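You operate a simulated robot arm through the tools that you are given. There is no shell and no other tool.

You are at the controls of a simulated robot arm. One attempt, no reset.

TASK
Dose the card's strokes at 40 ml a stroke, then switch the dosing pump off.
Fine: switch it on and zero the counter first; leave the lance in the tub.

Only the result counts: the job must be done as asked and must still hold three seconds after the hand-in. Knocking over, shifting, dropping, spilling or breaking anything else fails it.

THE ROBOT
A 7-joint arm with a three-finger gripper, fixed in place. Base frame: the origin is at the foot of the arm, x ahead of it, y to its left, z up; the work surface is at about z = 800. Lengths are in mm, angles in rad, forces in N, time in s.
Its first joint turns from -2.897 to 2.897 rad. Payload 2.69 kg.
Tool frame: the origin (TCP) lies between the finger pads and is the grasp point; the fingertips stand 30 mm ahead of it; z points along the fingers, y is the line along which they close. Largest opening 128 mm; the body of the gripper starts 117 mm behind the TCP.
Orientation is that of the tool frame in the base frame, as [roll, pitch, yaw] about the fixed x, y, z axes, in that order (R = Rz(yaw) Ry(pitch) Rx(roll)). With the fingers straight down and closing along the base's y, the tool's x points along the base's -x, its y along +y and its z along -z.

THE INTERFACE
- The arm moves only by the tool jog_arm. Its argument "deltas" is a list of rows, each a list of 7 numbers: the shift along the base's x, y, z in mm, then the turn, a rotation vector about the base's x, y, z in rad, then the finger opening in mm, from 0 to 128. In form: [[dx, dy, dz, ax, ay, az, grip], ...]. A call has 1 to 20 rows; each row is the pose to reach, as a shift and turn from the pose commanded when the call began. Rows are played at 5 a second. More than 50 mm and 0.15 rad between two rows, or a gripper value outside its range, and nothing of the call is played. A pose out of reach is approached as far as the arm can. The call stops where the force on the tool passes 60 N (or 10 N more than at its start, if that is more) or the arm is blocked; 0.2 s more then pass. Each finger halts on what it meets, pressing with about 38 N; the grip force reading is that of the motor and also rises with nothing between the fingers. The clock runs only during rows and for 0.2 s after the last one: add rows that repeat a pose to give the fingers time. The reply holds the time, the measured pose of the TCP, the force on the tool along the base axes, the opening and the grip force, in the units named above and with some noise, with the torque about the TCP (base axes, N m) and any sound that the robot's microphone picked up.
- Cameras (640 x 400 px; columns grow to the right, rows downward): "scene" is fixed at [55.1, 502.2, 1830.4]; the picture's right is [0.82, -0.57, 0.00], its down [-0.49, -0.70, -0.52] and it looks along [0.30, 0.43, -0.85] (base axes); focal length 299 px, centre (320, 200). "wrist" rides on the gripper at [58, 54, -131] in the tool frame; the picture's right is [-0.68, 0.74, 0.00], its down [-0.62, -0.57, -0.55] and it looks along [-0.40, -0.37, 0.84] (tool axes); focal length 234 px, centre (320, 200). There is no depth. A picture from a camera that has moved, and an enlarged one, comes with that camera's place and axes in the base frame and with its lens. The place of the scene camera against the robot may be out by one fixed shift of up to 12 mm in any direction.
- snapshot(camera): a new picture of that camera. No time passes.
- move_column(by): slides the trunk up (or, below 0, down) by that many mm; the arm rides with it, the base frame stays. It gives what a move gives, with no picture.
- zoom(camera, box): a new picture of the part [left, top, right, bottom] of that camera's present view, enlarged. No time passes.
- hand_in(): hands the job in; it is judged then, once.

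Places have to be worked out from the pictures, the camera data and where the tool is seen. Open the gripper and draw the arm clear of the work before you hand the job in, unless the task says otherwise.

The tools are called after "Emit:" by a JSON object that holds its "api" and its "payload". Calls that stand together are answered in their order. jog_arm: Moves the arm, as the interface text tells. Its arguments: {"type":"object","properties":{"deltas":{"type":"array"}},"required":["deltas"]} The other tools are called the same way: move_column (by) slides the trunk up or down; snapshot (camera) takes a picture; zoom (camera, box) takes an enlarged picture of a part of a camera's view; hand_in () hands the job in.

At the start:

```text
t: 0.0
eef_pos: [385.5, 580.9, 1460.2]
tool_rot: [3.14, 0.0, 3.141]
force: [-0.1, -1.0, 0.8]
torque: [0.02, 0.01, 0.04]
finger_gap: 128.1
grasp_force: 0.0
trunk travel left (down, up): [-175.0, 175.0]
```

scene: 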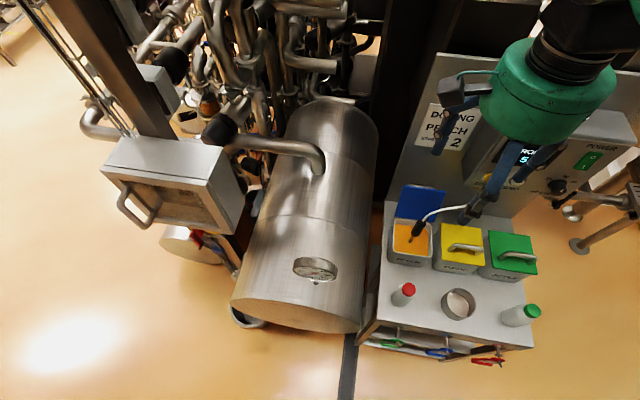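
wrist: 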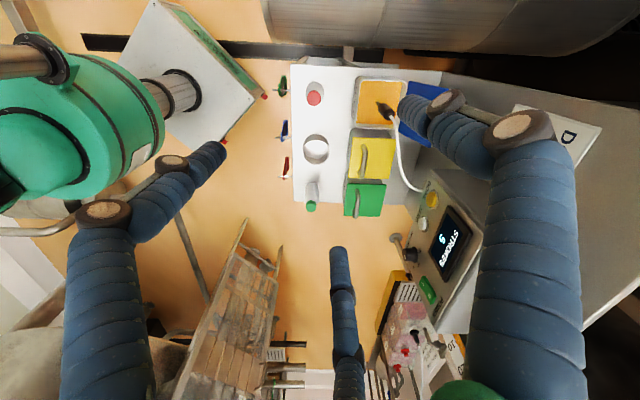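

The pictures show a dosing pump panel on the right with a display, a card, tubs and a POWER switch. I'll zoom in to read the details.

Emit:
{"api": "zoom", "payload": {"camera": "scene", "box": [380, 80, 640, 240]}}

Emit:
{"api": "zoom", "payload": {"camera": "wrist", "box": [380, 80, 620, 330]}}

Emit:
{"api": "zoom", "payload": {"camera": "scene", "box": [350, 180, 570, 370]}}

```text
2.46 times, centred on (510, 160) of scene
camera zoom: at [55.1, 502.2, 1830.4], right [0.82, -0.57, 0.0], down [-0.49, -0.7, -0.52], along [0.3, 0.43, -0.85], focal length 737 px, centre (-148, 298)
```

zoom: 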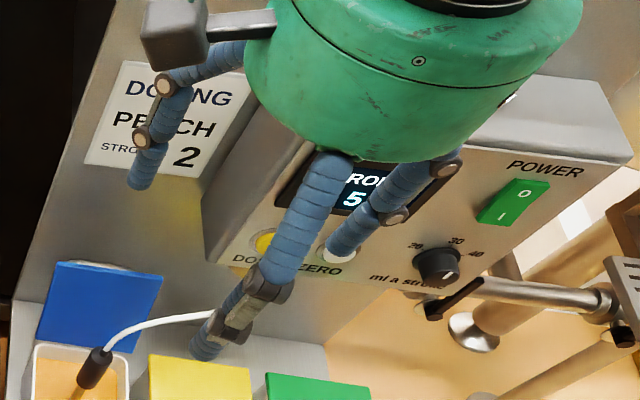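

```text
1.60 times, centred on (500, 205) of wrist
camera zoom: at [328.5, 635.6, 1591.2], right [0.68, 0.74, 0.0], down [0.62, -0.57, 0.55], along [0.4, -0.37, -0.84], focal length 375 px, centre (32, 192)
```

zoom: 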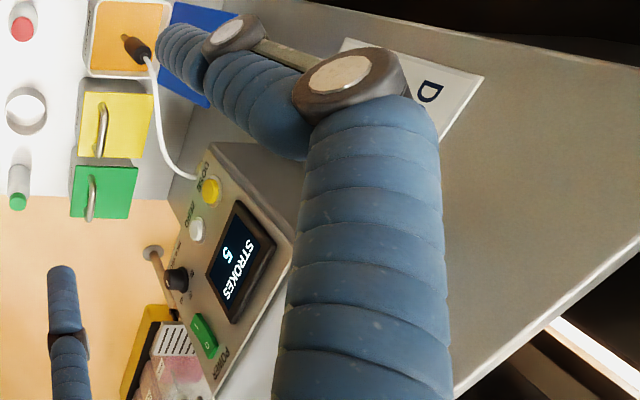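

```text
2.11 times, centred on (460, 275) of scene
camera zoom: at [55.1, 502.2, 1830.4], right [0.82, -0.57, 0.0], down [-0.49, -0.7, -0.52], along [0.3, 0.43, -0.85], focal length 630 px, centre (25, 42)
```

zoom: 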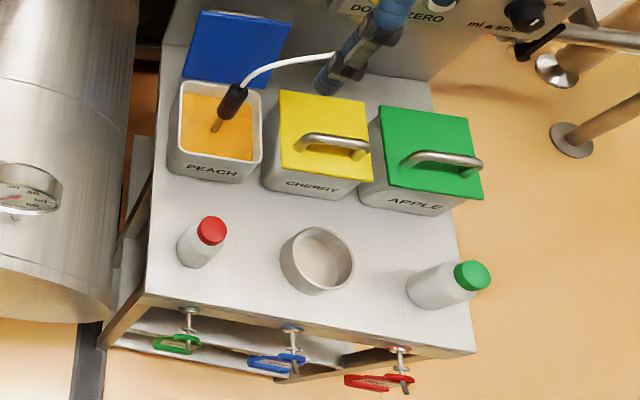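

The card seems to read DOSING PEACH, STROKES 2, and the counter shows 5, with the arm hiding part of it. I'll move the arm toward -y to clear the scene view.

Emit:
{"api": "jog_arm", "payload": {"deltas": [[0, -50, 0, 0, 0, 0, 100], [0, -100, 0, 0, 0, 0, 60], [0, -150, 0, 0, 0, 0, 30], [0, -200, 0, 0, 0, 0, 0], [0, -250, 0, 0, 0, 0, 0], [0, -300, 0, 0, 0, 0, 0], [-30, -340, 0, 0, 0, 0, 0]]}}

Emit:
{"api": "snapshot", "payload": {"camera": "scene"}}

Emit:
{"api": "zoom", "payload": {"camera": "scene", "box": [400, 80, 640, 230]}}

Emit:
{"api": "snapshot", "payload": {"camera": "wrist"}}

```text
t: 1.6
eef_pos: [354.4, 241.8, 1460.8]
tool_rot: [3.141, 0.0, -3.141]
force: [-0.4, -0.5, -0.5]
torque: [0.02, 0.04, 0.02]
finger_gap: 2.0
grasp_force: 31.5
trunk travel left (down, up): [-175.0, 175.0]
```

```text
taken
```

scene: 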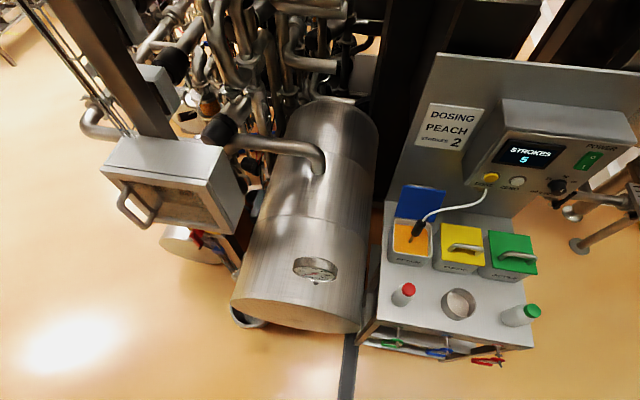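

```text
2.67 times, centred on (520, 155) of scene
camera zoom: at [55.1, 502.2, 1830.4], right [0.82, -0.57, 0.0], down [-0.49, -0.7, -0.52], along [0.3, 0.43, -0.85], focal length 798 px, centre (-213, 320)
```

zoom: 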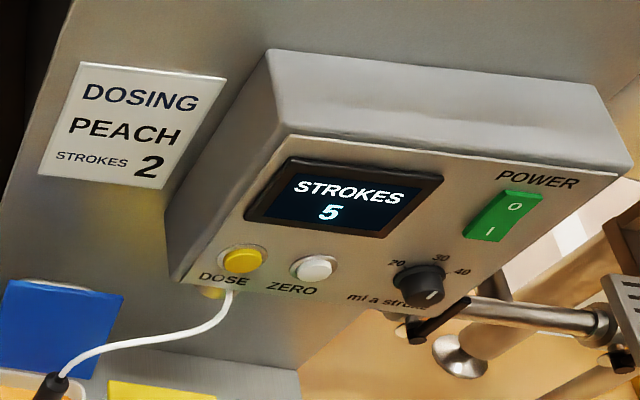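

```text
taken
camera wrist: at [295.8, 295.9, 1591.7], right [0.68, 0.74, 0.0], down [0.62, -0.57, 0.55], along [0.4, -0.37, -0.84], focal length 234 px, centre (320, 200)
```

wrist: 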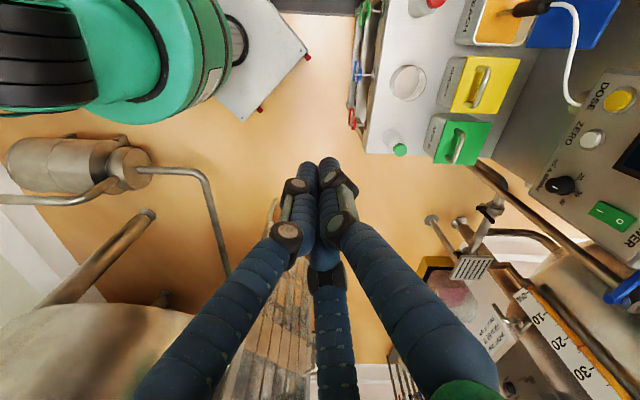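

The card reads DOSING / PEACH / STROKES 2, the lance is already in PEACH, and the counter shows 5. I'll look closer at the dial and the switch state.

Emit:
{"api": "zoom", "payload": {"camera": "scene", "box": [540, 130, 620, 210]}}

Emit:
{"api": "zoom", "payload": {"camera": "wrist", "box": [520, 70, 640, 260]}}

Emit:
{"api": "zoom", "payload": {"camera": "scene", "box": [460, 130, 560, 200]}}

```text
5.00 times, centred on (580, 170) of scene
camera zoom: at [55.1, 502.2, 1830.4], right [0.82, -0.57, 0.0], down [-0.49, -0.7, -0.52], along [0.3, 0.43, -0.85], focal length 1496 px, centre (-980, 350)
```

zoom: 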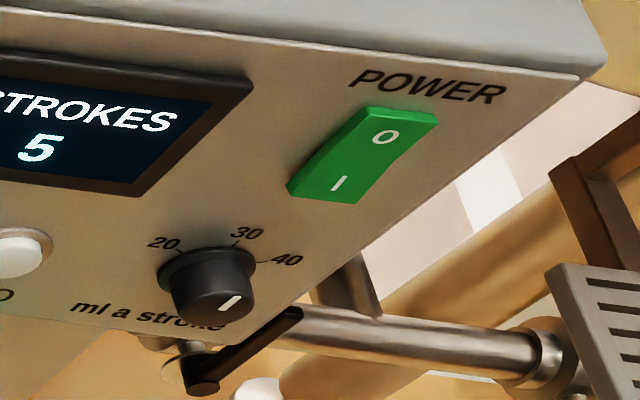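

```text
2.11 times, centred on (580, 165) of wrist
camera zoom: at [295.8, 295.9, 1591.7], right [0.68, 0.74, 0.0], down [0.62, -0.57, 0.55], along [0.4, -0.37, -0.84], focal length 493 px, centre (-227, 274)
```

zoom: 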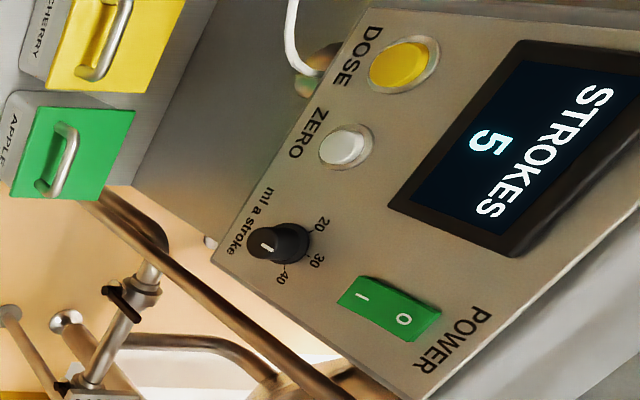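

```text
5.71 times, centred on (510, 165) of scene
camera zoom: at [55.1, 502.2, 1830.4], right [0.82, -0.57, 0.0], down [-0.49, -0.7, -0.52], along [0.3, 0.43, -0.85], focal length 1710 px, centre (-766, 400)
```

zoom: 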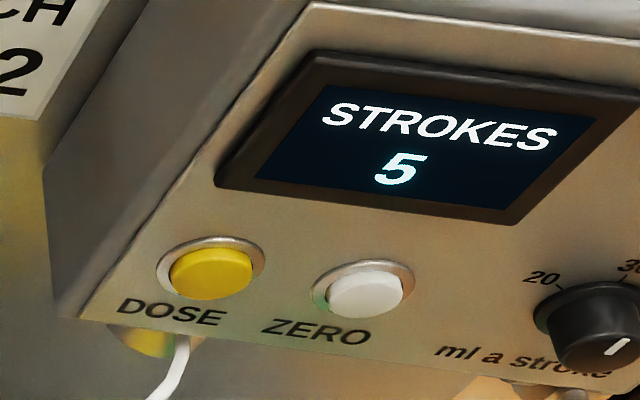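

From the two wrist views I place DOSE at about (704,628,1154), ZERO at (753,578,1153), the dial at (828,504,1147) and the switch at (822,504,1265). The panel faces the robot at roughly 45°. I'll start by yawing the tool 45° while easing forward.

Emit:
{"api": "jog_arm", "payload": {"deltas": [[15, 10, -10, 0, 0, 0.131, 0], [30, 20, -20, 0, 0, 0.262, 0], [45, 30, -30, 0, 0, 0.393, 0], [60, 40, -40, 0, 0, 0.524, 0], [75, 50, -50, 0, 0, 0.655, 0], [90, 60, -60, 0, 0, 0.785, 0], [90, 60, -60, 0, 0, 0.785, 0]]}}

Emit:
{"api": "snapshot", "payload": {"camera": "wrist"}}

Emit:
{"api": "snapshot", "payload": {"camera": "scene"}}

```text
t: 3.2
eef_pos: [446.5, 300.9, 1400.5]
tool_rot: [3.141, 0.0, -2.354]
force: [0.9, 0.0, -0.2]
torque: [-0.02, 0.05, -0.01]
finger_gap: 1.9
grasp_force: 31.3
trunk travel left (down, up): [-175.0, 175.0]
```

```text
taken
camera wrist: at [367.5, 298.6, 1531.1], right [-0.04, 1.0, 0.0], down [0.84, 0.04, 0.55], along [0.55, 0.02, -0.84], focal length 234 px, centre (320, 200)
```

wrist: 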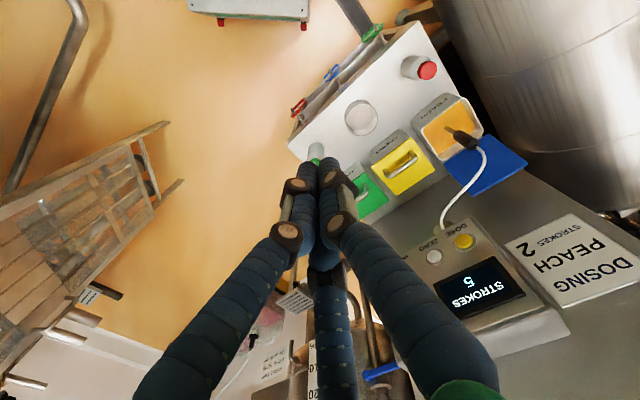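

```text
taken
```

scene: 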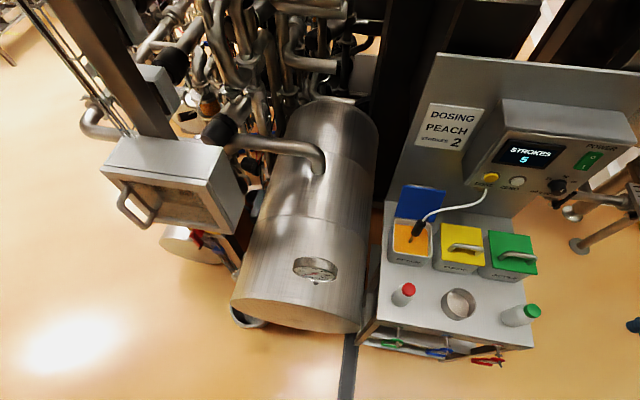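

Clear space ahead, panel as estimated. Now I pitch the tool up to horizontal, pointing at the panel, staying well short of it.

Emit:
{"api": "jog_arm", "payload": {"deltas": [[3, 2, -10, 0.101, -0.101, 0, 0], [6, 4, -20, 0.202, -0.202, 0, 0], [9, 6, -30, 0.303, -0.303, 0, 0], [12, 8, -40, 0.404, -0.404, 0, 0], [15, 10, -50, 0.505, -0.505, 0, 0], [18, 12, -60, 0.606, -0.606, 0, 0], [21, 14, -70, 0.707, -0.707, 0, 0], [24, 16, -80, 0.808, -0.808, 0, 0], [27, 18, -90, 0.909, -0.909, 0, 0], [30, 20, -100, 1.01, -1.01, 0, 0], [33, 22, -110, 1.111, -1.111, 0, 0], [33, 22, -110, 1.111, -1.111, 0, 0]]}}

Emit:
{"api": "snapshot", "payload": {"camera": "wrist"}}

Emit:
{"api": "snapshot", "payload": {"camera": "scene"}}

```text
t: 5.8
eef_pos: [478.7, 323.5, 1290.2]
tool_rot: [-0.003, 1.57, 0.782]
force: [-0.3, 0.3, -0.5]
torque: [0.05, -0.02, 0.05]
finger_gap: 2.1
grasp_force: 31.2
trunk travel left (down, up): [-175.0, 175.0]
```

```text
taken
camera wrist: at [349.1, 269.8, 1231.9], right [-0.52, 0.52, 0.68], down [0.01, -0.79, 0.61], along [0.85, 0.33, 0.41], focal length 234 px, centre (320, 200)
```

wrist: 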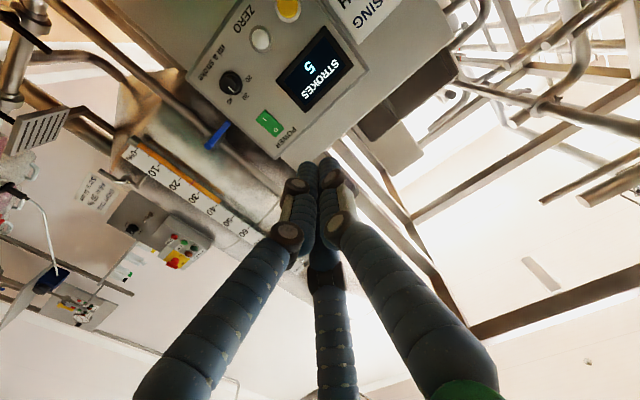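

```text
taken
```

scene: 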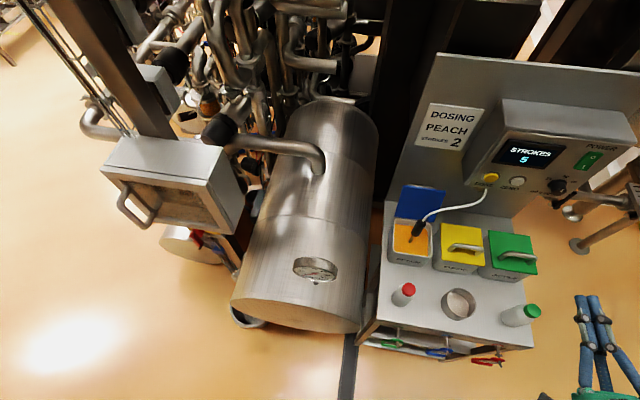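

The tool is now level and pointing at the panel. I'll zoom in on the dial and the switch from here.

Emit:
{"api": "zoom", "payload": {"camera": "wrist", "box": [200, 0, 360, 160]}}

Emit:
{"api": "zoom", "payload": {"camera": "wrist", "box": [210, 60, 290, 140]}}

Emit:
{"api": "zoom", "payload": {"camera": "wrist", "box": [240, 130, 400, 300]}}

```text
2.50 times, centred on (280, 80) of wrist
camera zoom: at [349.1, 269.8, 1231.9], right [-0.52, 0.52, 0.68], down [0.01, -0.79, 0.61], along [0.85, 0.33, 0.41], focal length 585 px, centre (420, 500)
```

zoom: 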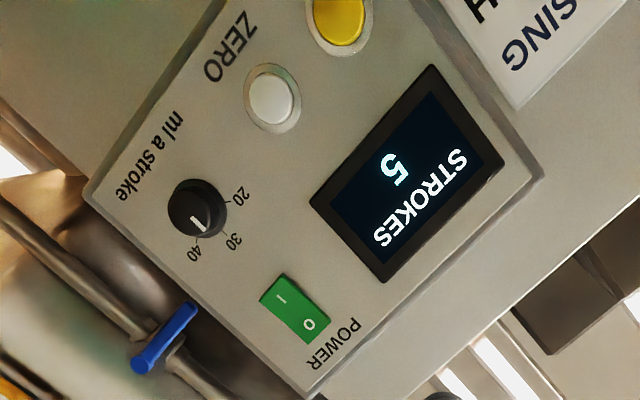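

```text
5.00 times, centred on (250, 100) of wrist
camera zoom: at [349.1, 269.8, 1231.9], right [-0.52, 0.52, 0.68], down [0.01, -0.79, 0.61], along [0.85, 0.33, 0.41], focal length 1171 px, centre (670, 700)
```

zoom: 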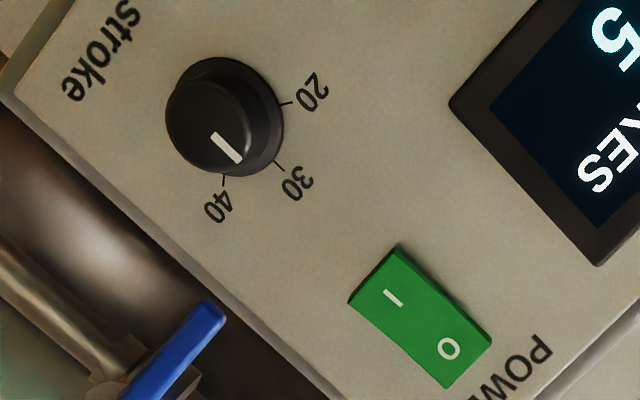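

```text
2.35 times, centred on (320, 215) of wrist
camera zoom: at [349.1, 269.8, 1231.9], right [-0.52, 0.52, 0.68], down [0.01, -0.79, 0.61], along [0.85, 0.33, 0.41], focal length 551 px, centre (320, 165)
```

zoom: 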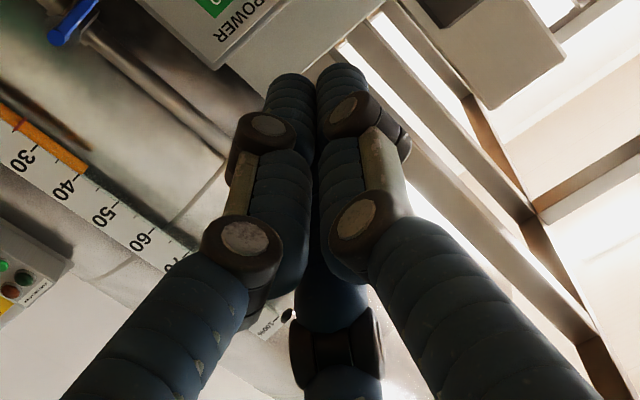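

The pointer is at 30 (12 o'clock), so the dial must turn clockwise about 55–60° to reach 40. My refined positions are ZERO (757,580,1152), DOSE (702,623,1157), dial cap (808,495,1159) and switch (830,508,1262). I'll move to a standoff about 100 mm in front of ZERO.

Emit:
{"api": "jog_arm", "payload": {"deltas": [[31, 27, -23, 0, 0, 0, 0], [62, 55, -46, 0, 0, 0, 0], [93, 82, -69, 0, 0, 0, 0], [124, 110, -92, 0, 0, 0, 0], [155, 137, -115, 0, 0, 0, 0], [186, 165, -138, 0, 0, 0, 0], [186, 165, -138, 0, 0, 0, 0]]}}

Emit:
{"api": "snapshot", "payload": {"camera": "wrist"}}

Emit:
{"api": "snapshot", "payload": {"camera": "scene"}}

Emit:
{"api": "zoom", "payload": {"camera": "scene", "box": [400, 80, 640, 230]}}

```text
t: 7.4
eef_pos: [666.6, 487.5, 1152.4]
tool_rot: [3.068, 1.57, -2.414]
force: [-1.0, -0.3, -0.3]
torque: [0.03, -0.04, 0.01]
finger_gap: 2.2
grasp_force: 31.2
out of reach, approached as far as the arm can: row 6
trunk travel left (down, up): [-175.0, 175.0]
```

```text
taken
camera wrist: at [537.0, 431.5, 1093.9], right [-0.53, 0.52, 0.68], down [0.02, -0.79, 0.62], along [0.85, 0.34, 0.4], focal length 234 px, centre (320, 200)
```

wrist: 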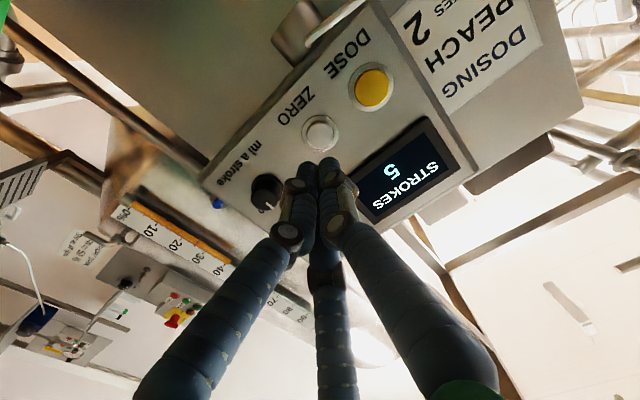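

```text
taken
```

scene: 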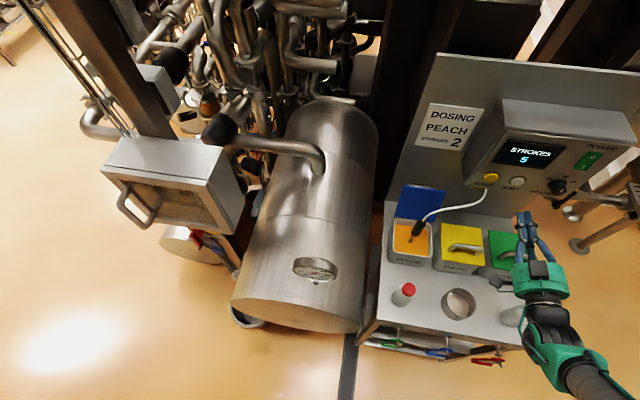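

```text
2.67 times, centred on (520, 155) of scene
camera zoom: at [55.1, 502.2, 1830.4], right [0.82, -0.57, 0.0], down [-0.49, -0.7, -0.52], along [0.3, 0.43, -0.85], focal length 798 px, centre (-213, 320)
```

zoom: 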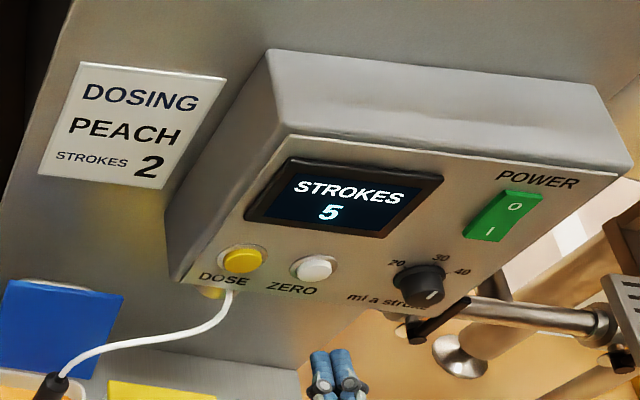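

ZERO is right ahead of the tips, but the arm reported a joint limit. I'll back off and raise the tool, then lower the trunk so the forearm sits flatter.

Emit:
{"api": "jog_arm", "payload": {"deltas": [[-15, -15, 37, 0, 0, 0, 0], [-30, -30, 75, 0, 0, 0, 0], [-45, -45, 112, 0, 0, 0, 0], [-60, -60, 150, 0, 0, 0, 0], [-60, -60, 150, 0, 0, 0, 0]]}}

Emit:
{"api": "move_column", "payload": {"by": -150}}

```text
t: 8.6
eef_pos: [604.9, 428.5, 1303.5]
tool_rot: [3.011, 1.57, -2.487]
force: [-1.0, 0.2, 1.3]
torque: [-0.05, 0.03, -0.04]
finger_gap: 1.9
grasp_force: 31.5
trunk travel left (down, up): [-175.0, 175.0]
```

```text
t: 10.3
eef_pos: [605.2, 429.5, 1153.6]
tool_rot: [0.06, 1.571, 0.845]
force: [0.6, -0.1, 0.8]
torque: [0.01, 0.02, -0.01]
finger_gap: 2.1
grasp_force: 31.3
trunk travel left (down, up): [-25.0, 325.0]
```

The trunk is now 150 mm lower and the tool is back at z 1153. I'll approach to about 40 mm tip clearance from ZERO and look again.

Emit:
{"api": "jog_arm", "payload": {"deltas": [[26, 25, -1, 0, 0, 0, 0], [52, 50, -1, 0, 0, 0, 0], [78, 76, -1, 0, 0, 0, 0], [103, 101, -1, 0, 0, 0, 0], [103, 101, -1, 0, 0, 0, 0]]}}

Emit:
{"api": "snapshot", "payload": {"camera": "wrist"}}

Emit:
{"api": "zoom", "payload": {"camera": "scene", "box": [400, 80, 640, 230]}}

```text
t: 11.6
eef_pos: [710.7, 530.2, 1151.1]
tool_rot: [2.205, 1.57, 2.99]
force: [-0.6, -1.3, -1.0]
torque: [0.04, 0.01, 0.01]
finger_gap: 2.1
grasp_force: 31.4
trunk travel left (down, up): [-25.0, 325.0]
```

```text
taken
camera wrist: at [580.0, 476.9, 1091.8], right [-0.52, 0.52, 0.68], down [0.01, -0.79, 0.62], along [0.85, 0.33, 0.4], focal length 234 px, centre (320, 200)
```

wrist: 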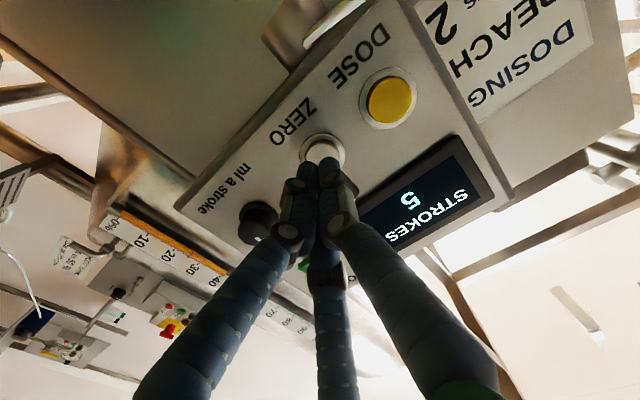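

```text
2.67 times, centred on (520, 155) of scene
camera zoom: at [55.1, 502.2, 1830.4], right [0.82, -0.57, 0.0], down [-0.49, -0.7, -0.52], along [0.3, 0.43, -0.85], focal length 798 px, centre (-213, 320)
```

zoom: 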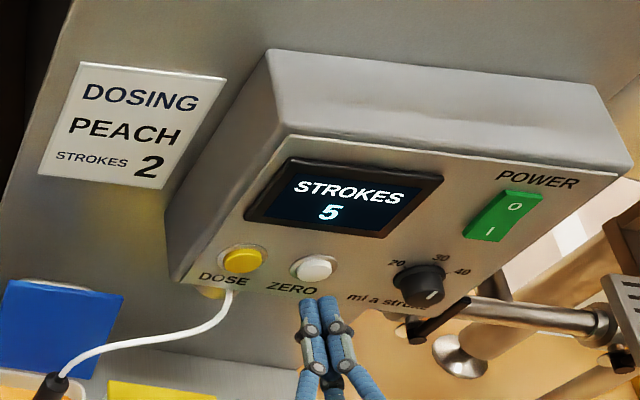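

ZERO refined to about (759,582,1151); the tips are about 40 mm short and 2–3 mm to the right of it. I'll advance slowly toward the button and watch the force.

Emit:
{"api": "jog_arm", "payload": {"deltas": [[10, 13, 0, 0, 0, 0, 0], [20, 23, 0, 0, 0, 0, 0], [24, 27, 0, 0, 0, 0, 0], [26, 29, 0, 0, 0, 0, 0], [27.5, 30.5, 0, 0, 0, 0, 0], [29, 32, 0, 0, 0, 0, 0], [30.5, 33.5, 0, 0, 0, 0, 0]]}}

Emit:
{"api": "zoom", "payload": {"camera": "scene", "box": [460, 130, 560, 200]}}

Emit:
{"api": "zoom", "payload": {"camera": "wrist", "box": [260, 80, 420, 240]}}

```text
t: 13.2
eef_pos: [736.5, 559.7, 1150.8]
tool_rot: [-2.89, 1.57, -2.105]
force: [-37.8, -31.1, 7.1]
torque: [0.22, -0.17, -0.01]
finger_gap: 6.0
grasp_force: 31.6
trunk travel left (down, up): [-25.0, 325.0]
heard: click
stopped in row 7: the force on the tool passed its limit at 64 N (the readings are from after the stop); the commanded pose is now the measured one
```

```text
5.71 times, centred on (510, 165) of scene
camera zoom: at [55.1, 502.2, 1830.4], right [0.82, -0.57, 0.0], down [-0.49, -0.7, -0.52], along [0.3, 0.43, -0.85], focal length 1710 px, centre (-766, 400)
```

zoom: 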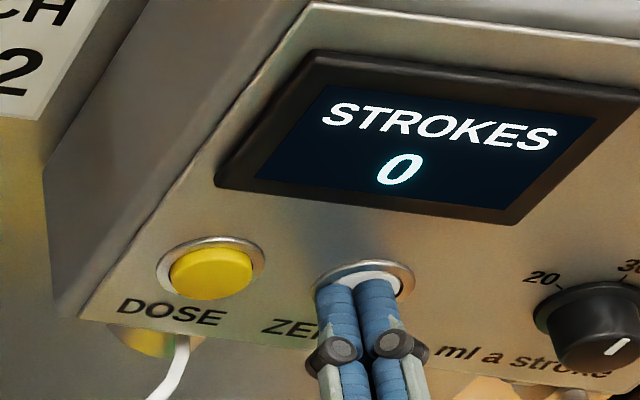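

```text
2.50 times, centred on (340, 160) of wrist
camera zoom: at [605.7, 505.9, 1092.4], right [-0.52, 0.52, 0.68], down [0.01, -0.79, 0.62], along [0.85, 0.33, 0.4], focal length 585 px, centre (270, 300)
```

zoom: 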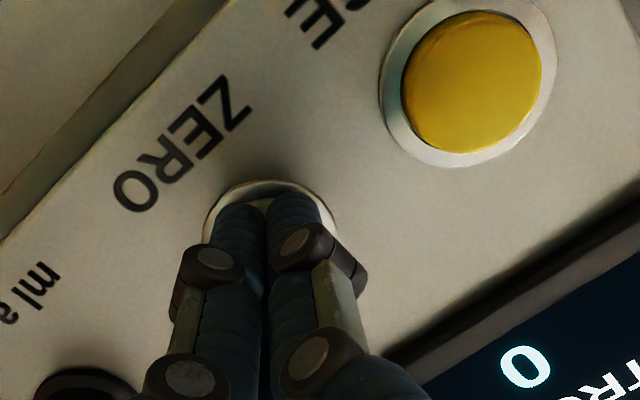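

The counter now reads 0 with a click, so the pump was on and ZERO worked. I'll back off and go to a standoff in front of the dial with the fingers open.

Emit:
{"api": "jog_arm", "payload": {"deltas": [[-14, -14, 0, 0, 0, 0, 0], [-35, -35, 0, 0, 0, 0, 0], [-25, -65, 3, 0, 0, 0, 30], [-10, -95, 6, 0, 0, 0, 70], [3, -124, 8, 0, 0, 0, 70], [3, -124, 8, 0, 0, 0, 70]]}}

Emit:
{"api": "snapshot", "payload": {"camera": "wrist"}}

Emit:
{"api": "zoom", "payload": {"camera": "scene", "box": [460, 100, 640, 230]}}

```text
t: 14.6
eef_pos: [742.7, 439.4, 1155.3]
tool_rot: [2.874, 1.569, -2.622]
force: [-0.3, 0.1, -0.3]
torque: [0.0, 0.01, 0.03]
finger_gap: 69.8
grasp_force: 0.0
trunk travel left (down, up): [-25.0, 325.0]
```

```text
taken
camera wrist: at [610.5, 384.8, 1097.9], right [-0.52, 0.52, 0.68], down [0.01, -0.79, 0.62], along [0.85, 0.33, 0.4], focal length 234 px, centre (320, 200)
```

wrist: 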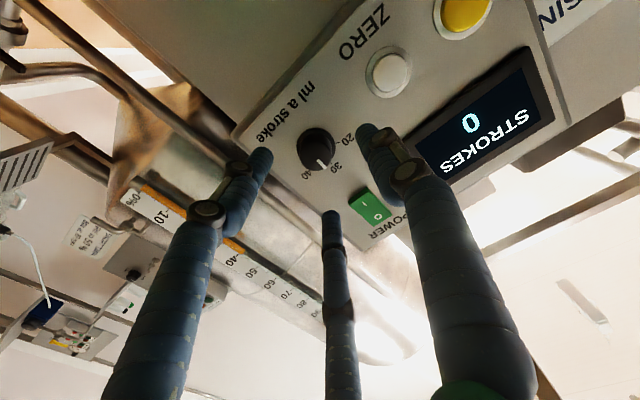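

```text
3.08 times, centred on (550, 165) of scene
camera zoom: at [55.1, 502.2, 1830.4], right [0.82, -0.57, 0.0], down [-0.49, -0.7, -0.52], along [0.3, 0.43, -0.85], focal length 921 px, centre (-388, 308)
```

zoom: 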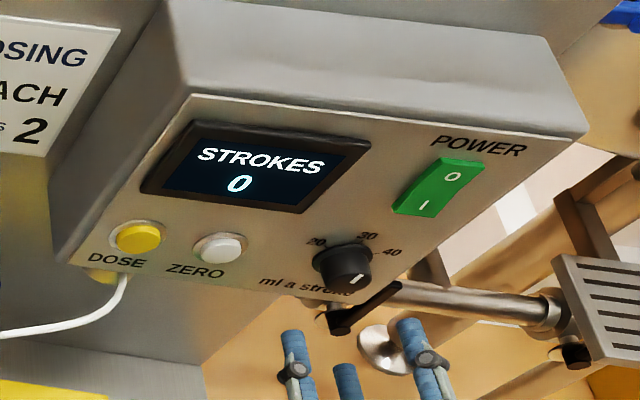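

The dial is visible between the open fingers (three visual fingers around the tool axis). I'll zoom in to centre on it precisely.

Emit:
{"api": "zoom", "payload": {"camera": "wrist", "box": [260, 90, 400, 230]}}

Emit:
{"api": "zoom", "payload": {"camera": "wrist", "box": [220, 20, 540, 260]}}

```text
2.86 times, centred on (330, 160) of wrist
camera zoom: at [610.5, 384.8, 1097.9], right [-0.52, 0.52, 0.68], down [0.01, -0.79, 0.62], along [0.85, 0.33, 0.4], focal length 669 px, centre (291, 314)
```

zoom: 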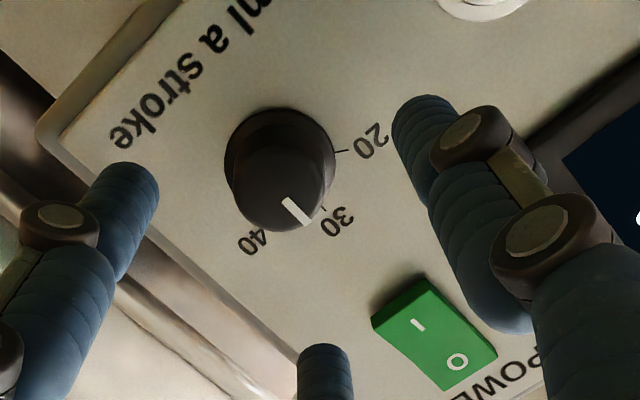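

```text
1.67 times, centred on (380, 140) of wrist
camera zoom: at [610.5, 384.8, 1097.9], right [-0.52, 0.52, 0.68], down [0.01, -0.79, 0.62], along [0.85, 0.33, 0.4], focal length 390 px, centre (220, 300)
```

zoom: 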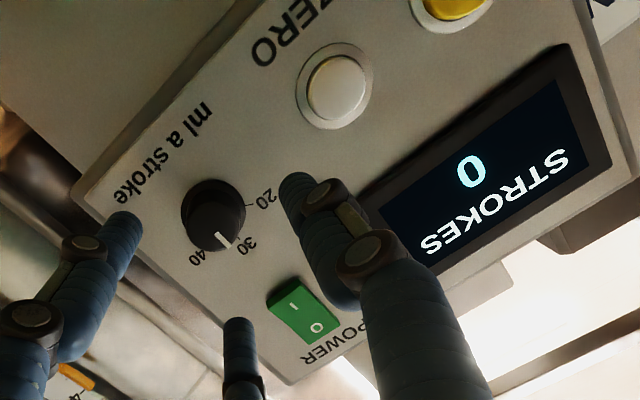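

Two-view fit puts the dial cap at (802.5,490.5,1160) and its base at (829,514,1160), so its axis is close to my 45° tool axis. I'll centre on it (7.6 mm right, 5 mm up) and test the clockwise turn of 1.05 rad in free space.

Emit:
{"api": "jog_arm", "payload": {"deltas": [[5.4, -5.4, 5, 0, 0, 0, 70], [5.4, -5.4, 5, 0.095, 0.095, 0, 70], [5.4, -5.4, 5, 0.19, 0.19, 0, 70], [5.4, -5.4, 5, 0.285, 0.285, 0, 70], [5.4, -5.4, 5, 0.38, 0.38, 0, 70], [5.4, -5.4, 5, 0.475, 0.475, 0, 70], [5.4, -5.4, 5, 0.57, 0.57, 0, 70], [5.4, -5.4, 5, 0.665, 0.665, 0, 70], [5.4, -5.4, 5, 0.76, 0.76, 0, 70], [5.4, -5.4, 5, 0.81, 0.81, 0, 70], [5.4, -5.4, 5, 0.81, 0.81, 0, 70]]}}

Emit:
{"api": "snapshot", "payload": {"camera": "wrist"}}

```text
t: 17.0
eef_pos: [747.3, 432.5, 1160.9]
tool_rot: [1.572, 0.423, 2.359]
force: [-0.7, -0.3, 1.2]
torque: [0.01, -0.01, 0.0]
finger_gap: 69.9
grasp_force: 0.2
trunk travel left (down, up): [-25.0, 325.0]
```

```text
taken
camera wrist: at [601.7, 394.0, 1185.8], right [0.22, -0.22, 0.95], down [0.18, -0.95, -0.26], along [0.96, 0.23, -0.17], focal length 234 px, centre (320, 200)
```

wrist: 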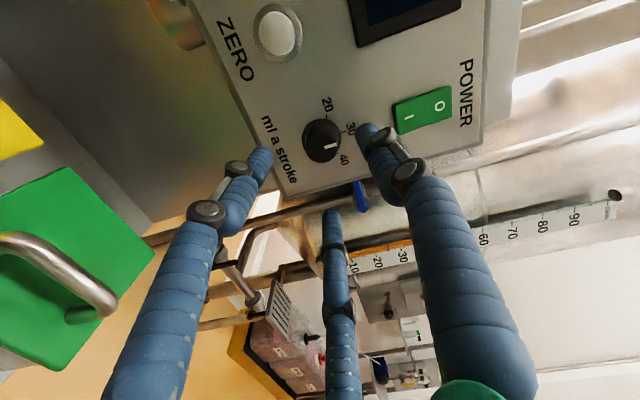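

The turn range is fine and the dial sits on the tool axis. I'll zoom in to measure the mark angles and study the rocker.

Emit:
{"api": "zoom", "payload": {"camera": "wrist", "box": [280, 90, 380, 190]}}

Emit:
{"api": "zoom", "payload": {"camera": "wrist", "box": [370, 50, 490, 150]}}

```text
4.00 times, centred on (330, 140) of wrist
camera zoom: at [601.7, 394.0, 1185.8], right [0.22, -0.22, 0.95], down [0.18, -0.95, -0.26], along [0.96, 0.23, -0.17], focal length 937 px, centre (280, 440)
```

zoom: 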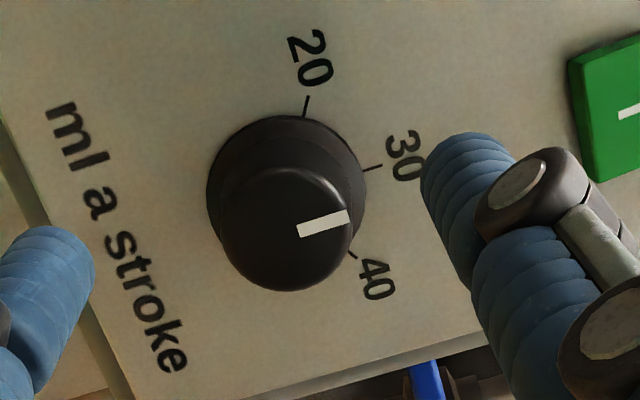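

```text
4.00 times, centred on (430, 100) of wrist
camera zoom: at [601.7, 394.0, 1185.8], right [0.22, -0.22, 0.95], down [0.18, -0.95, -0.26], along [0.96, 0.23, -0.17], focal length 937 px, centre (-120, 600)
```

zoom: 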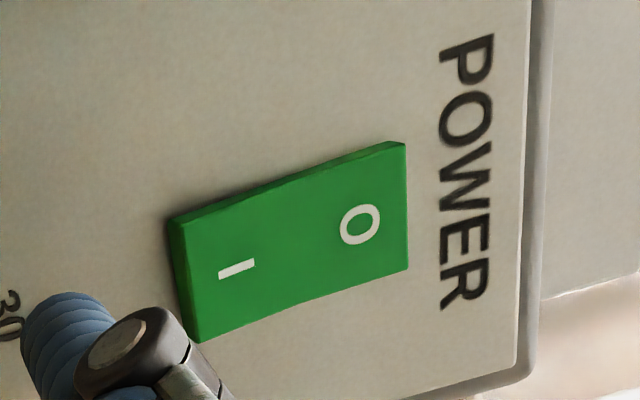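

The marks are 60° apart and the pointer is exactly on 30, so +1.047 rad is needed. I'll unwind to the start roll, then advance 40 mm with the fingers still open.

Emit:
{"api": "jog_arm", "payload": {"deltas": [[0, 0, 0, -0.095, -0.095, 0, 70], [0, 0, 0, -0.19, -0.19, 0, 70], [0, 0, 0, -0.285, -0.285, 0, 70], [0, 0, 0, -0.38, -0.38, 0, 70], [0, 0, 0, -0.475, -0.475, 0, 70], [0, 0, 0, -0.57, -0.57, 0, 70], [0, 0, 0, -0.665, -0.665, 0, 70], [0, 0, 0, -0.76, -0.76, 0, 70], [0, 0, 0, -0.81, -0.81, 0, 70], [14, 14, 0, -0.81, -0.81, 0, 70], [28, 28, 0, -0.81, -0.81, 0, 70], [28, 28, 0, -0.81, -0.81, 0, 70]]}}

Emit:
{"api": "snapshot", "payload": {"camera": "wrist"}}

Emit:
{"api": "zoom", "payload": {"camera": "scene", "box": [460, 100, 640, 230]}}

```text
t: 19.6
eef_pos: [775.5, 460.4, 1161.5]
tool_rot: [3.078, 1.568, -2.42]
force: [-0.6, 0.2, -0.3]
torque: [-0.02, -0.04, 0.0]
finger_gap: 70.0
grasp_force: 0.0
trunk travel left (down, up): [-25.0, 325.0]
```

```text
taken
camera wrist: at [644.5, 407.3, 1103.2], right [-0.52, 0.52, 0.68], down [0.01, -0.79, 0.62], along [0.85, 0.33, 0.4], focal length 234 px, centre (320, 200)
```

wrist: 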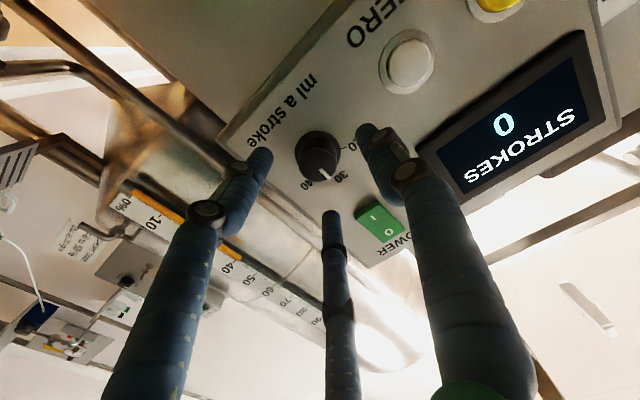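

```text
3.08 times, centred on (550, 165) of scene
camera zoom: at [55.1, 502.2, 1830.4], right [0.82, -0.57, 0.0], down [-0.49, -0.7, -0.52], along [0.3, 0.43, -0.85], focal length 921 px, centre (-388, 308)
```

zoom: 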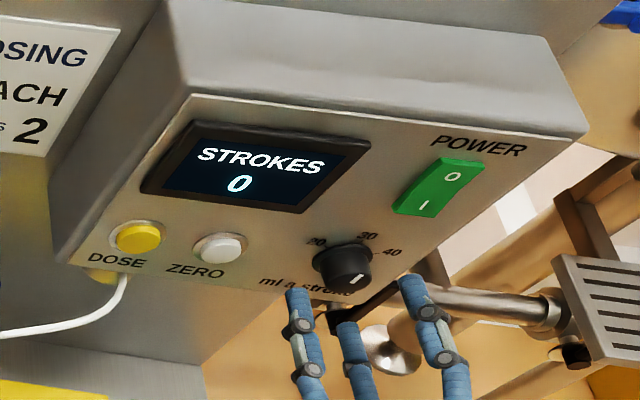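

Well centred. I'll advance 33 mm so the fingers straddle the knob, then close on it.

Emit:
{"api": "jog_arm", "payload": {"deltas": [[8, 8, -0.5, 0, 0, 0, 70], [16, 16, -1, 0, 0, 0, 70], [23, 23, -1, 0, 0, 0, 70], [23, 23, -1, 0, 0, 0, 45], [23, 23, -1, 0, 0, 0, 20], [23, 23, -1, 0, 0, 0, 20], [23, 23, -1, 0, 0, 0, 20]]}}

Emit:
{"api": "snapshot", "payload": {"camera": "wrist"}}

Emit:
{"api": "zoom", "payload": {"camera": "scene", "box": [460, 100, 640, 230]}}

```text
t: 21.2
eef_pos: [799.7, 483.3, 1162.9]
tool_rot: [2.29, 1.567, 3.076]
force: [11.9, -3.3, 9.7]
torque: [0.2, -0.18, -0.27]
finger_gap: 34.5
grasp_force: 11.4
trunk travel left (down, up): [-25.0, 325.0]
```

```text
taken
camera wrist: at [668.6, 429.8, 1102.9], right [-0.52, 0.52, 0.68], down [0.01, -0.79, 0.62], along [0.85, 0.33, 0.4], focal length 234 px, centre (320, 200)
```

wrist: 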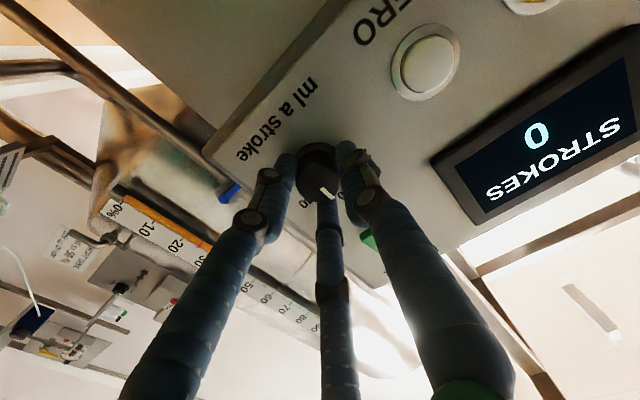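

```text
3.08 times, centred on (550, 165) of scene
camera zoom: at [55.1, 502.2, 1830.4], right [0.82, -0.57, 0.0], down [-0.49, -0.7, -0.52], along [0.3, 0.43, -0.85], focal length 921 px, centre (-388, 308)
```

zoom: 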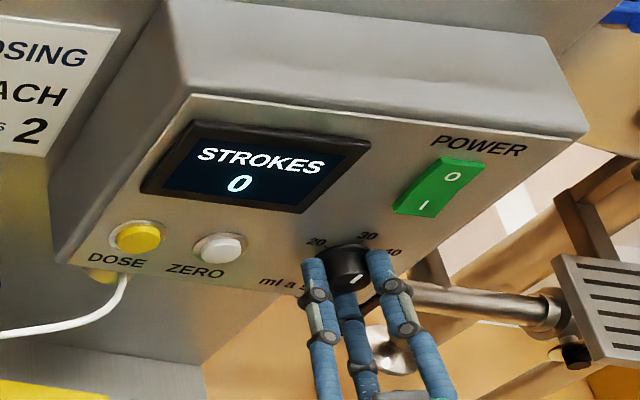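

The knob is held at 34.5 mm with low side forces. Now I turn it clockwise 1.047 rad with a firm grip.

Emit:
{"api": "jog_arm", "payload": {"deltas": [[0, 0, 0, 0, 0, 0, 0], [0, 0, 0, 0.093, 0.093, 0, 0], [0, 0, 0, 0.185, 0.185, 0, 0], [0, 0, 0, 0.278, 0.278, 0, 0], [0, 0, 0, 0.37, 0.37, 0, 0], [0, 0, 0, 0.463, 0.463, 0, 0], [0, 0, 0, 0.555, 0.555, 0, 0], [0, 0, 0, 0.648, 0.648, 0, 0], [0, 0, 0, 0.74, 0.74, 0, 0], [0, 0, 0, 0.74, 0.74, 0, 0]]}}

Emit:
{"api": "zoom", "payload": {"camera": "wrist", "box": [260, 90, 400, 230]}}

Emit:
{"api": "zoom", "payload": {"camera": "scene", "box": [540, 130, 620, 210]}}

```text
t: 23.4
eef_pos: [800.3, 482.3, 1162.9]
tool_rot: [1.57, 0.523, 2.358]
force: [29.8, -12.4, 21.3]
torque: [0.35, -1.01, -0.69]
finger_gap: 32.8
grasp_force: 45.1
trunk travel left (down, up): [-25.0, 325.0]
```

```text
2.86 times, centred on (330, 160) of wrist
camera zoom: at [652.2, 444.1, 1178.7], right [0.16, -0.16, 0.98], down [0.19, -0.96, -0.18], along [0.97, 0.21, -0.12], focal length 669 px, centre (291, 314)
```

zoom: 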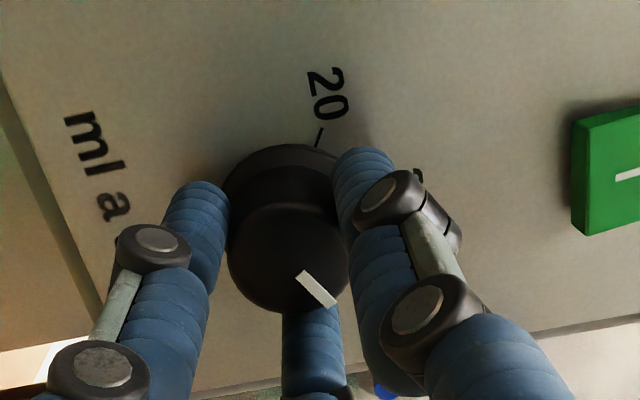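

```text
5.00 times, centred on (580, 170) of scene
camera zoom: at [55.1, 502.2, 1830.4], right [0.82, -0.57, 0.0], down [-0.49, -0.7, -0.52], along [0.3, 0.43, -0.85], focal length 1496 px, centre (-980, 350)
```

zoom: 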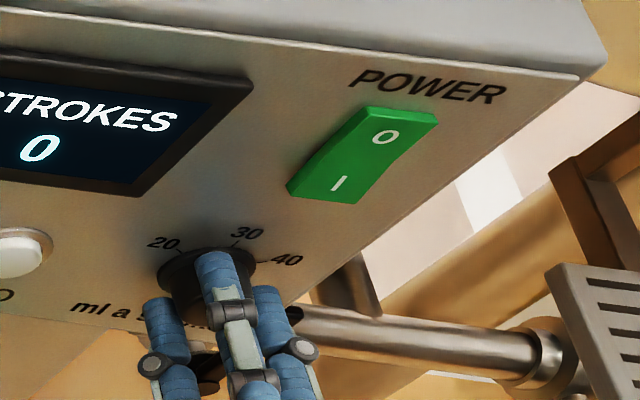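

The pointer works out to about 59° from 30, i.e. at 40. I'll open the fingers, retreat straight back and check.

Emit:
{"api": "jog_arm", "payload": {"deltas": [[0, 0, 0, 0, 0, 0, 30], [0, 0, 0, 0, 0, 0, 60], [0, 0, 0, 0, 0, 0, 70], [-12, -12, 0, 0, 0, 0, 70], [-30, -30, 0, 0, 0, 0, 70], [-50, -50, 0, 0, 0, 0, 70], [-50, -50, 0, 0, 0, 0, 70]]}}

Emit:
{"api": "zoom", "payload": {"camera": "wrist", "box": [260, 90, 400, 230]}}

Emit:
{"api": "zoom", "payload": {"camera": "scene", "box": [540, 130, 620, 210]}}

```text
t: 25.0
eef_pos: [749.5, 433.6, 1160.5]
tool_rot: [1.572, 0.523, 2.361]
force: [0.3, 0.1, 0.2]
torque: [-0.03, 0.03, -0.03]
finger_gap: 70.1
grasp_force: 0.1
trunk travel left (down, up): [-25.0, 325.0]
```

```text
2.86 times, centred on (330, 160) of wrist
camera zoom: at [601.5, 394.7, 1177.0], right [0.15, -0.15, 0.98], down [0.19, -0.96, -0.18], along [0.97, 0.22, -0.12], focal length 669 px, centre (291, 314)
```

zoom: 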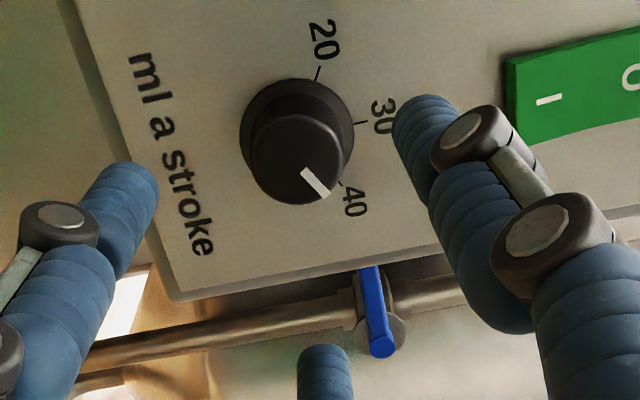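

```text
5.00 times, centred on (580, 170) of scene
camera zoom: at [55.1, 502.2, 1830.4], right [0.82, -0.57, 0.0], down [-0.49, -0.7, -0.52], along [0.3, 0.43, -0.85], focal length 1496 px, centre (-980, 350)
```

zoom: 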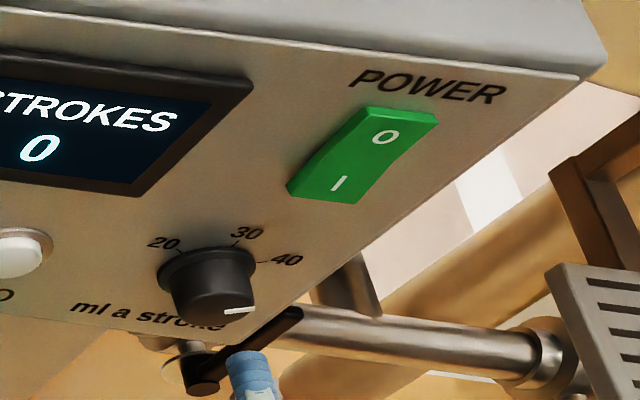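

The pointer now appears on 40. I'll enlarge to confirm precisely.

Emit:
{"api": "zoom", "payload": {"camera": "wrist", "box": [300, 110, 350, 170]}}

```text
6.67 times, centred on (325, 140) of wrist
camera zoom: at [601.5, 394.7, 1177.0], right [0.15, -0.15, 0.98], down [0.19, -0.96, -0.18], along [0.97, 0.22, -0.12], focal length 1561 px, centre (287, 600)
```

zoom: 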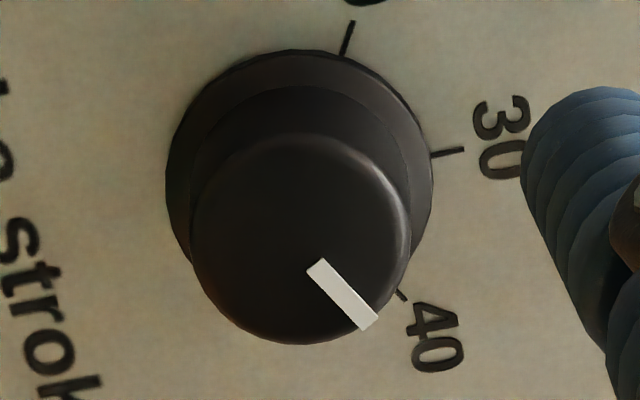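

The dial is on 40 within a couple of degrees. Next I unwind the roll, close the fingers and move to a standoff about 45 mm in front of DOSE.

Emit:
{"api": "jog_arm", "payload": {"deltas": [[-11.6, 17.8, -1, -0.093, -0.093, 0, 50], [-23.2, 35.5, -2, -0.185, -0.185, 0, 25], [-35, 53, -3, -0.278, -0.278, 0, 0], [-46.5, 71, -4, -0.37, -0.37, 0, 0], [-58, 89, -5, -0.463, -0.463, 0, 0], [-70, 107, -6, -0.555, -0.555, 0, 0], [-81, 125, -7, -0.648, -0.648, 0, 0], [-93, 142, -7.5, -0.74, -0.74, 0, 0], [-93, 142, -7.5, -0.74, -0.74, 0, 0]]}}

Emit:
{"api": "snapshot", "payload": {"camera": "wrist"}}

Emit:
{"api": "snapshot", "payload": {"camera": "scene"}}

```text
t: 27.0
eef_pos: [669.4, 556.5, 1150.5]
tool_rot: [-3.088, 1.557, -2.27]
force: [0.3, -0.7, -0.6]
torque: [0.05, -0.05, -0.01]
finger_gap: 2.1
grasp_force: 31.5
out of reach, approached as far as the arm can: row 7, 8, 9
trunk travel left (down, up): [-25.0, 325.0]
```

```text
taken
camera wrist: at [540.8, 498.1, 1093.0], right [-0.53, 0.51, 0.68], down [0.04, -0.78, 0.62], along [0.84, 0.36, 0.39], focal length 234 px, centre (320, 200)
```

wrist: 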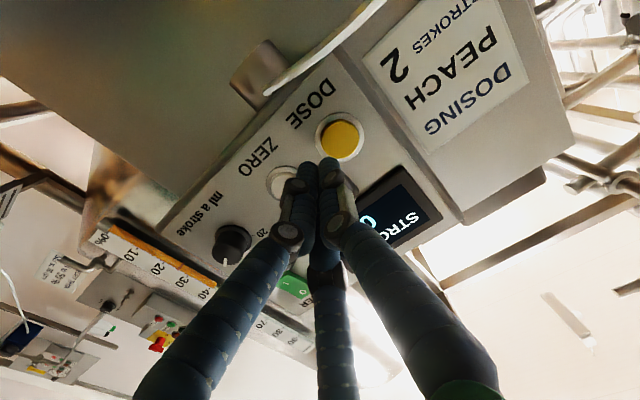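

```text
taken
```

scene: 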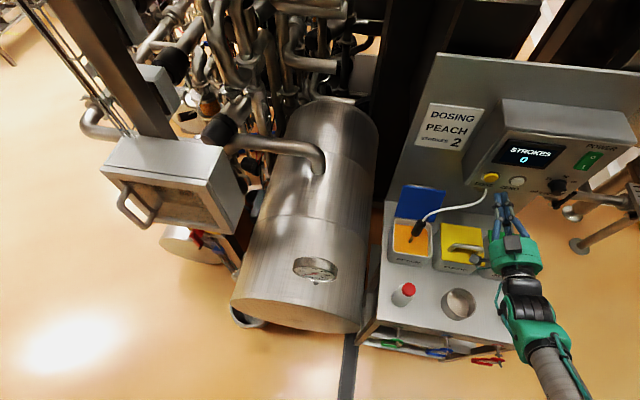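

The arm hit a joint limit just short of the standoff. I'll lower the trunk by its last 25 mm, which eases that limit, and check the pose it holds.

Emit:
{"api": "move_column", "payload": {"by": -25}}

Emit:
{"api": "jog_arm", "payload": {"deltas": [[0, 0, 0, 0, 0, 0, 0]]}}

```text
t: 27.7
eef_pos: [670.4, 556.8, 1126.6]
tool_rot: [3.1, 1.56, -2.362]
force: [-0.4, 0.7, 0.5]
torque: [-0.04, 0.01, 0.03]
finger_gap: 2.4
grasp_force: 31.5
trunk travel left (down, up): [0.0, 350.0]
```

```text
t: 28.1
eef_pos: [669.4, 556.6, 1125.8]
tool_rot: [3.087, 1.558, -2.374]
force: [0.2, 0.5, 0.5]
torque: [0.01, -0.03, 0.01]
finger_gap: 2.3
grasp_force: 31.1
trunk travel left (down, up): [0.0, 350.0]
```

The pose held is tool azimuth 47°, z 1126. I'll raise to z 1153 and shift left so the tips sit about 25 mm in front of DOSE.

Emit:
{"api": "jog_arm", "payload": {"deltas": [[0, 10, 14, 0, 0, 0, 0], [1, 21, 27, 0, 0, 0, 0], [2.7, 31.6, 27, 0, 0, 0, 0], [2.7, 31.6, 27, 0, 0, 0, 0]]}}

Emit:
{"api": "snapshot", "payload": {"camera": "wrist"}}

Emit:
{"api": "zoom", "payload": {"camera": "scene", "box": [440, 130, 560, 220]}}

```text
t: 29.1
eef_pos: [675.6, 585.3, 1153.4]
tool_rot: [3.081, 1.557, -2.372]
force: [-0.7, 0.4, 0.6]
torque: [0.05, 0.02, 0.01]
finger_gap: 2.2
grasp_force: 31.3
out of reach, approached as far as the arm can: row 3, 4
trunk travel left (down, up): [0.0, 350.0]
```

```text
taken
camera wrist: at [546.5, 525.5, 1096.6], right [-0.54, 0.5, 0.68], down [0.05, -0.78, 0.62], along [0.84, 0.37, 0.39], focal length 234 px, centre (320, 200)
```

wrist: 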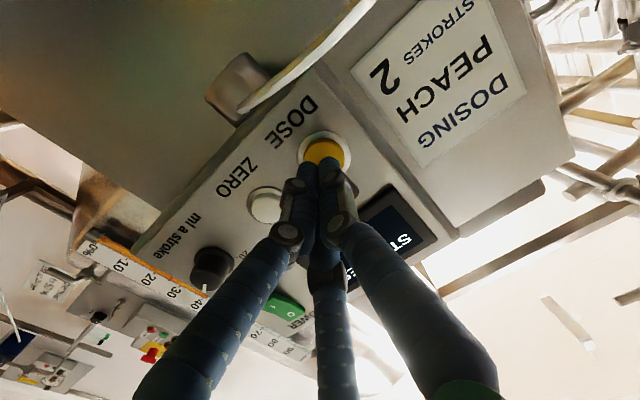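

```text
4.44 times, centred on (500, 175) of scene
camera zoom: at [55.1, 502.2, 1830.4], right [0.82, -0.57, 0.0], down [-0.49, -0.7, -0.52], along [0.3, 0.43, -0.85], focal length 1330 px, centre (-480, 311)
```

zoom: 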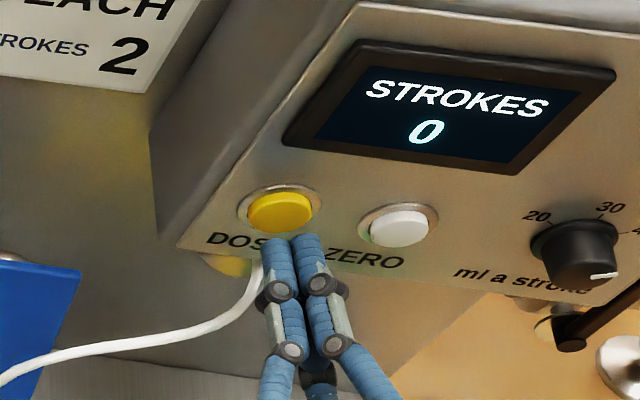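

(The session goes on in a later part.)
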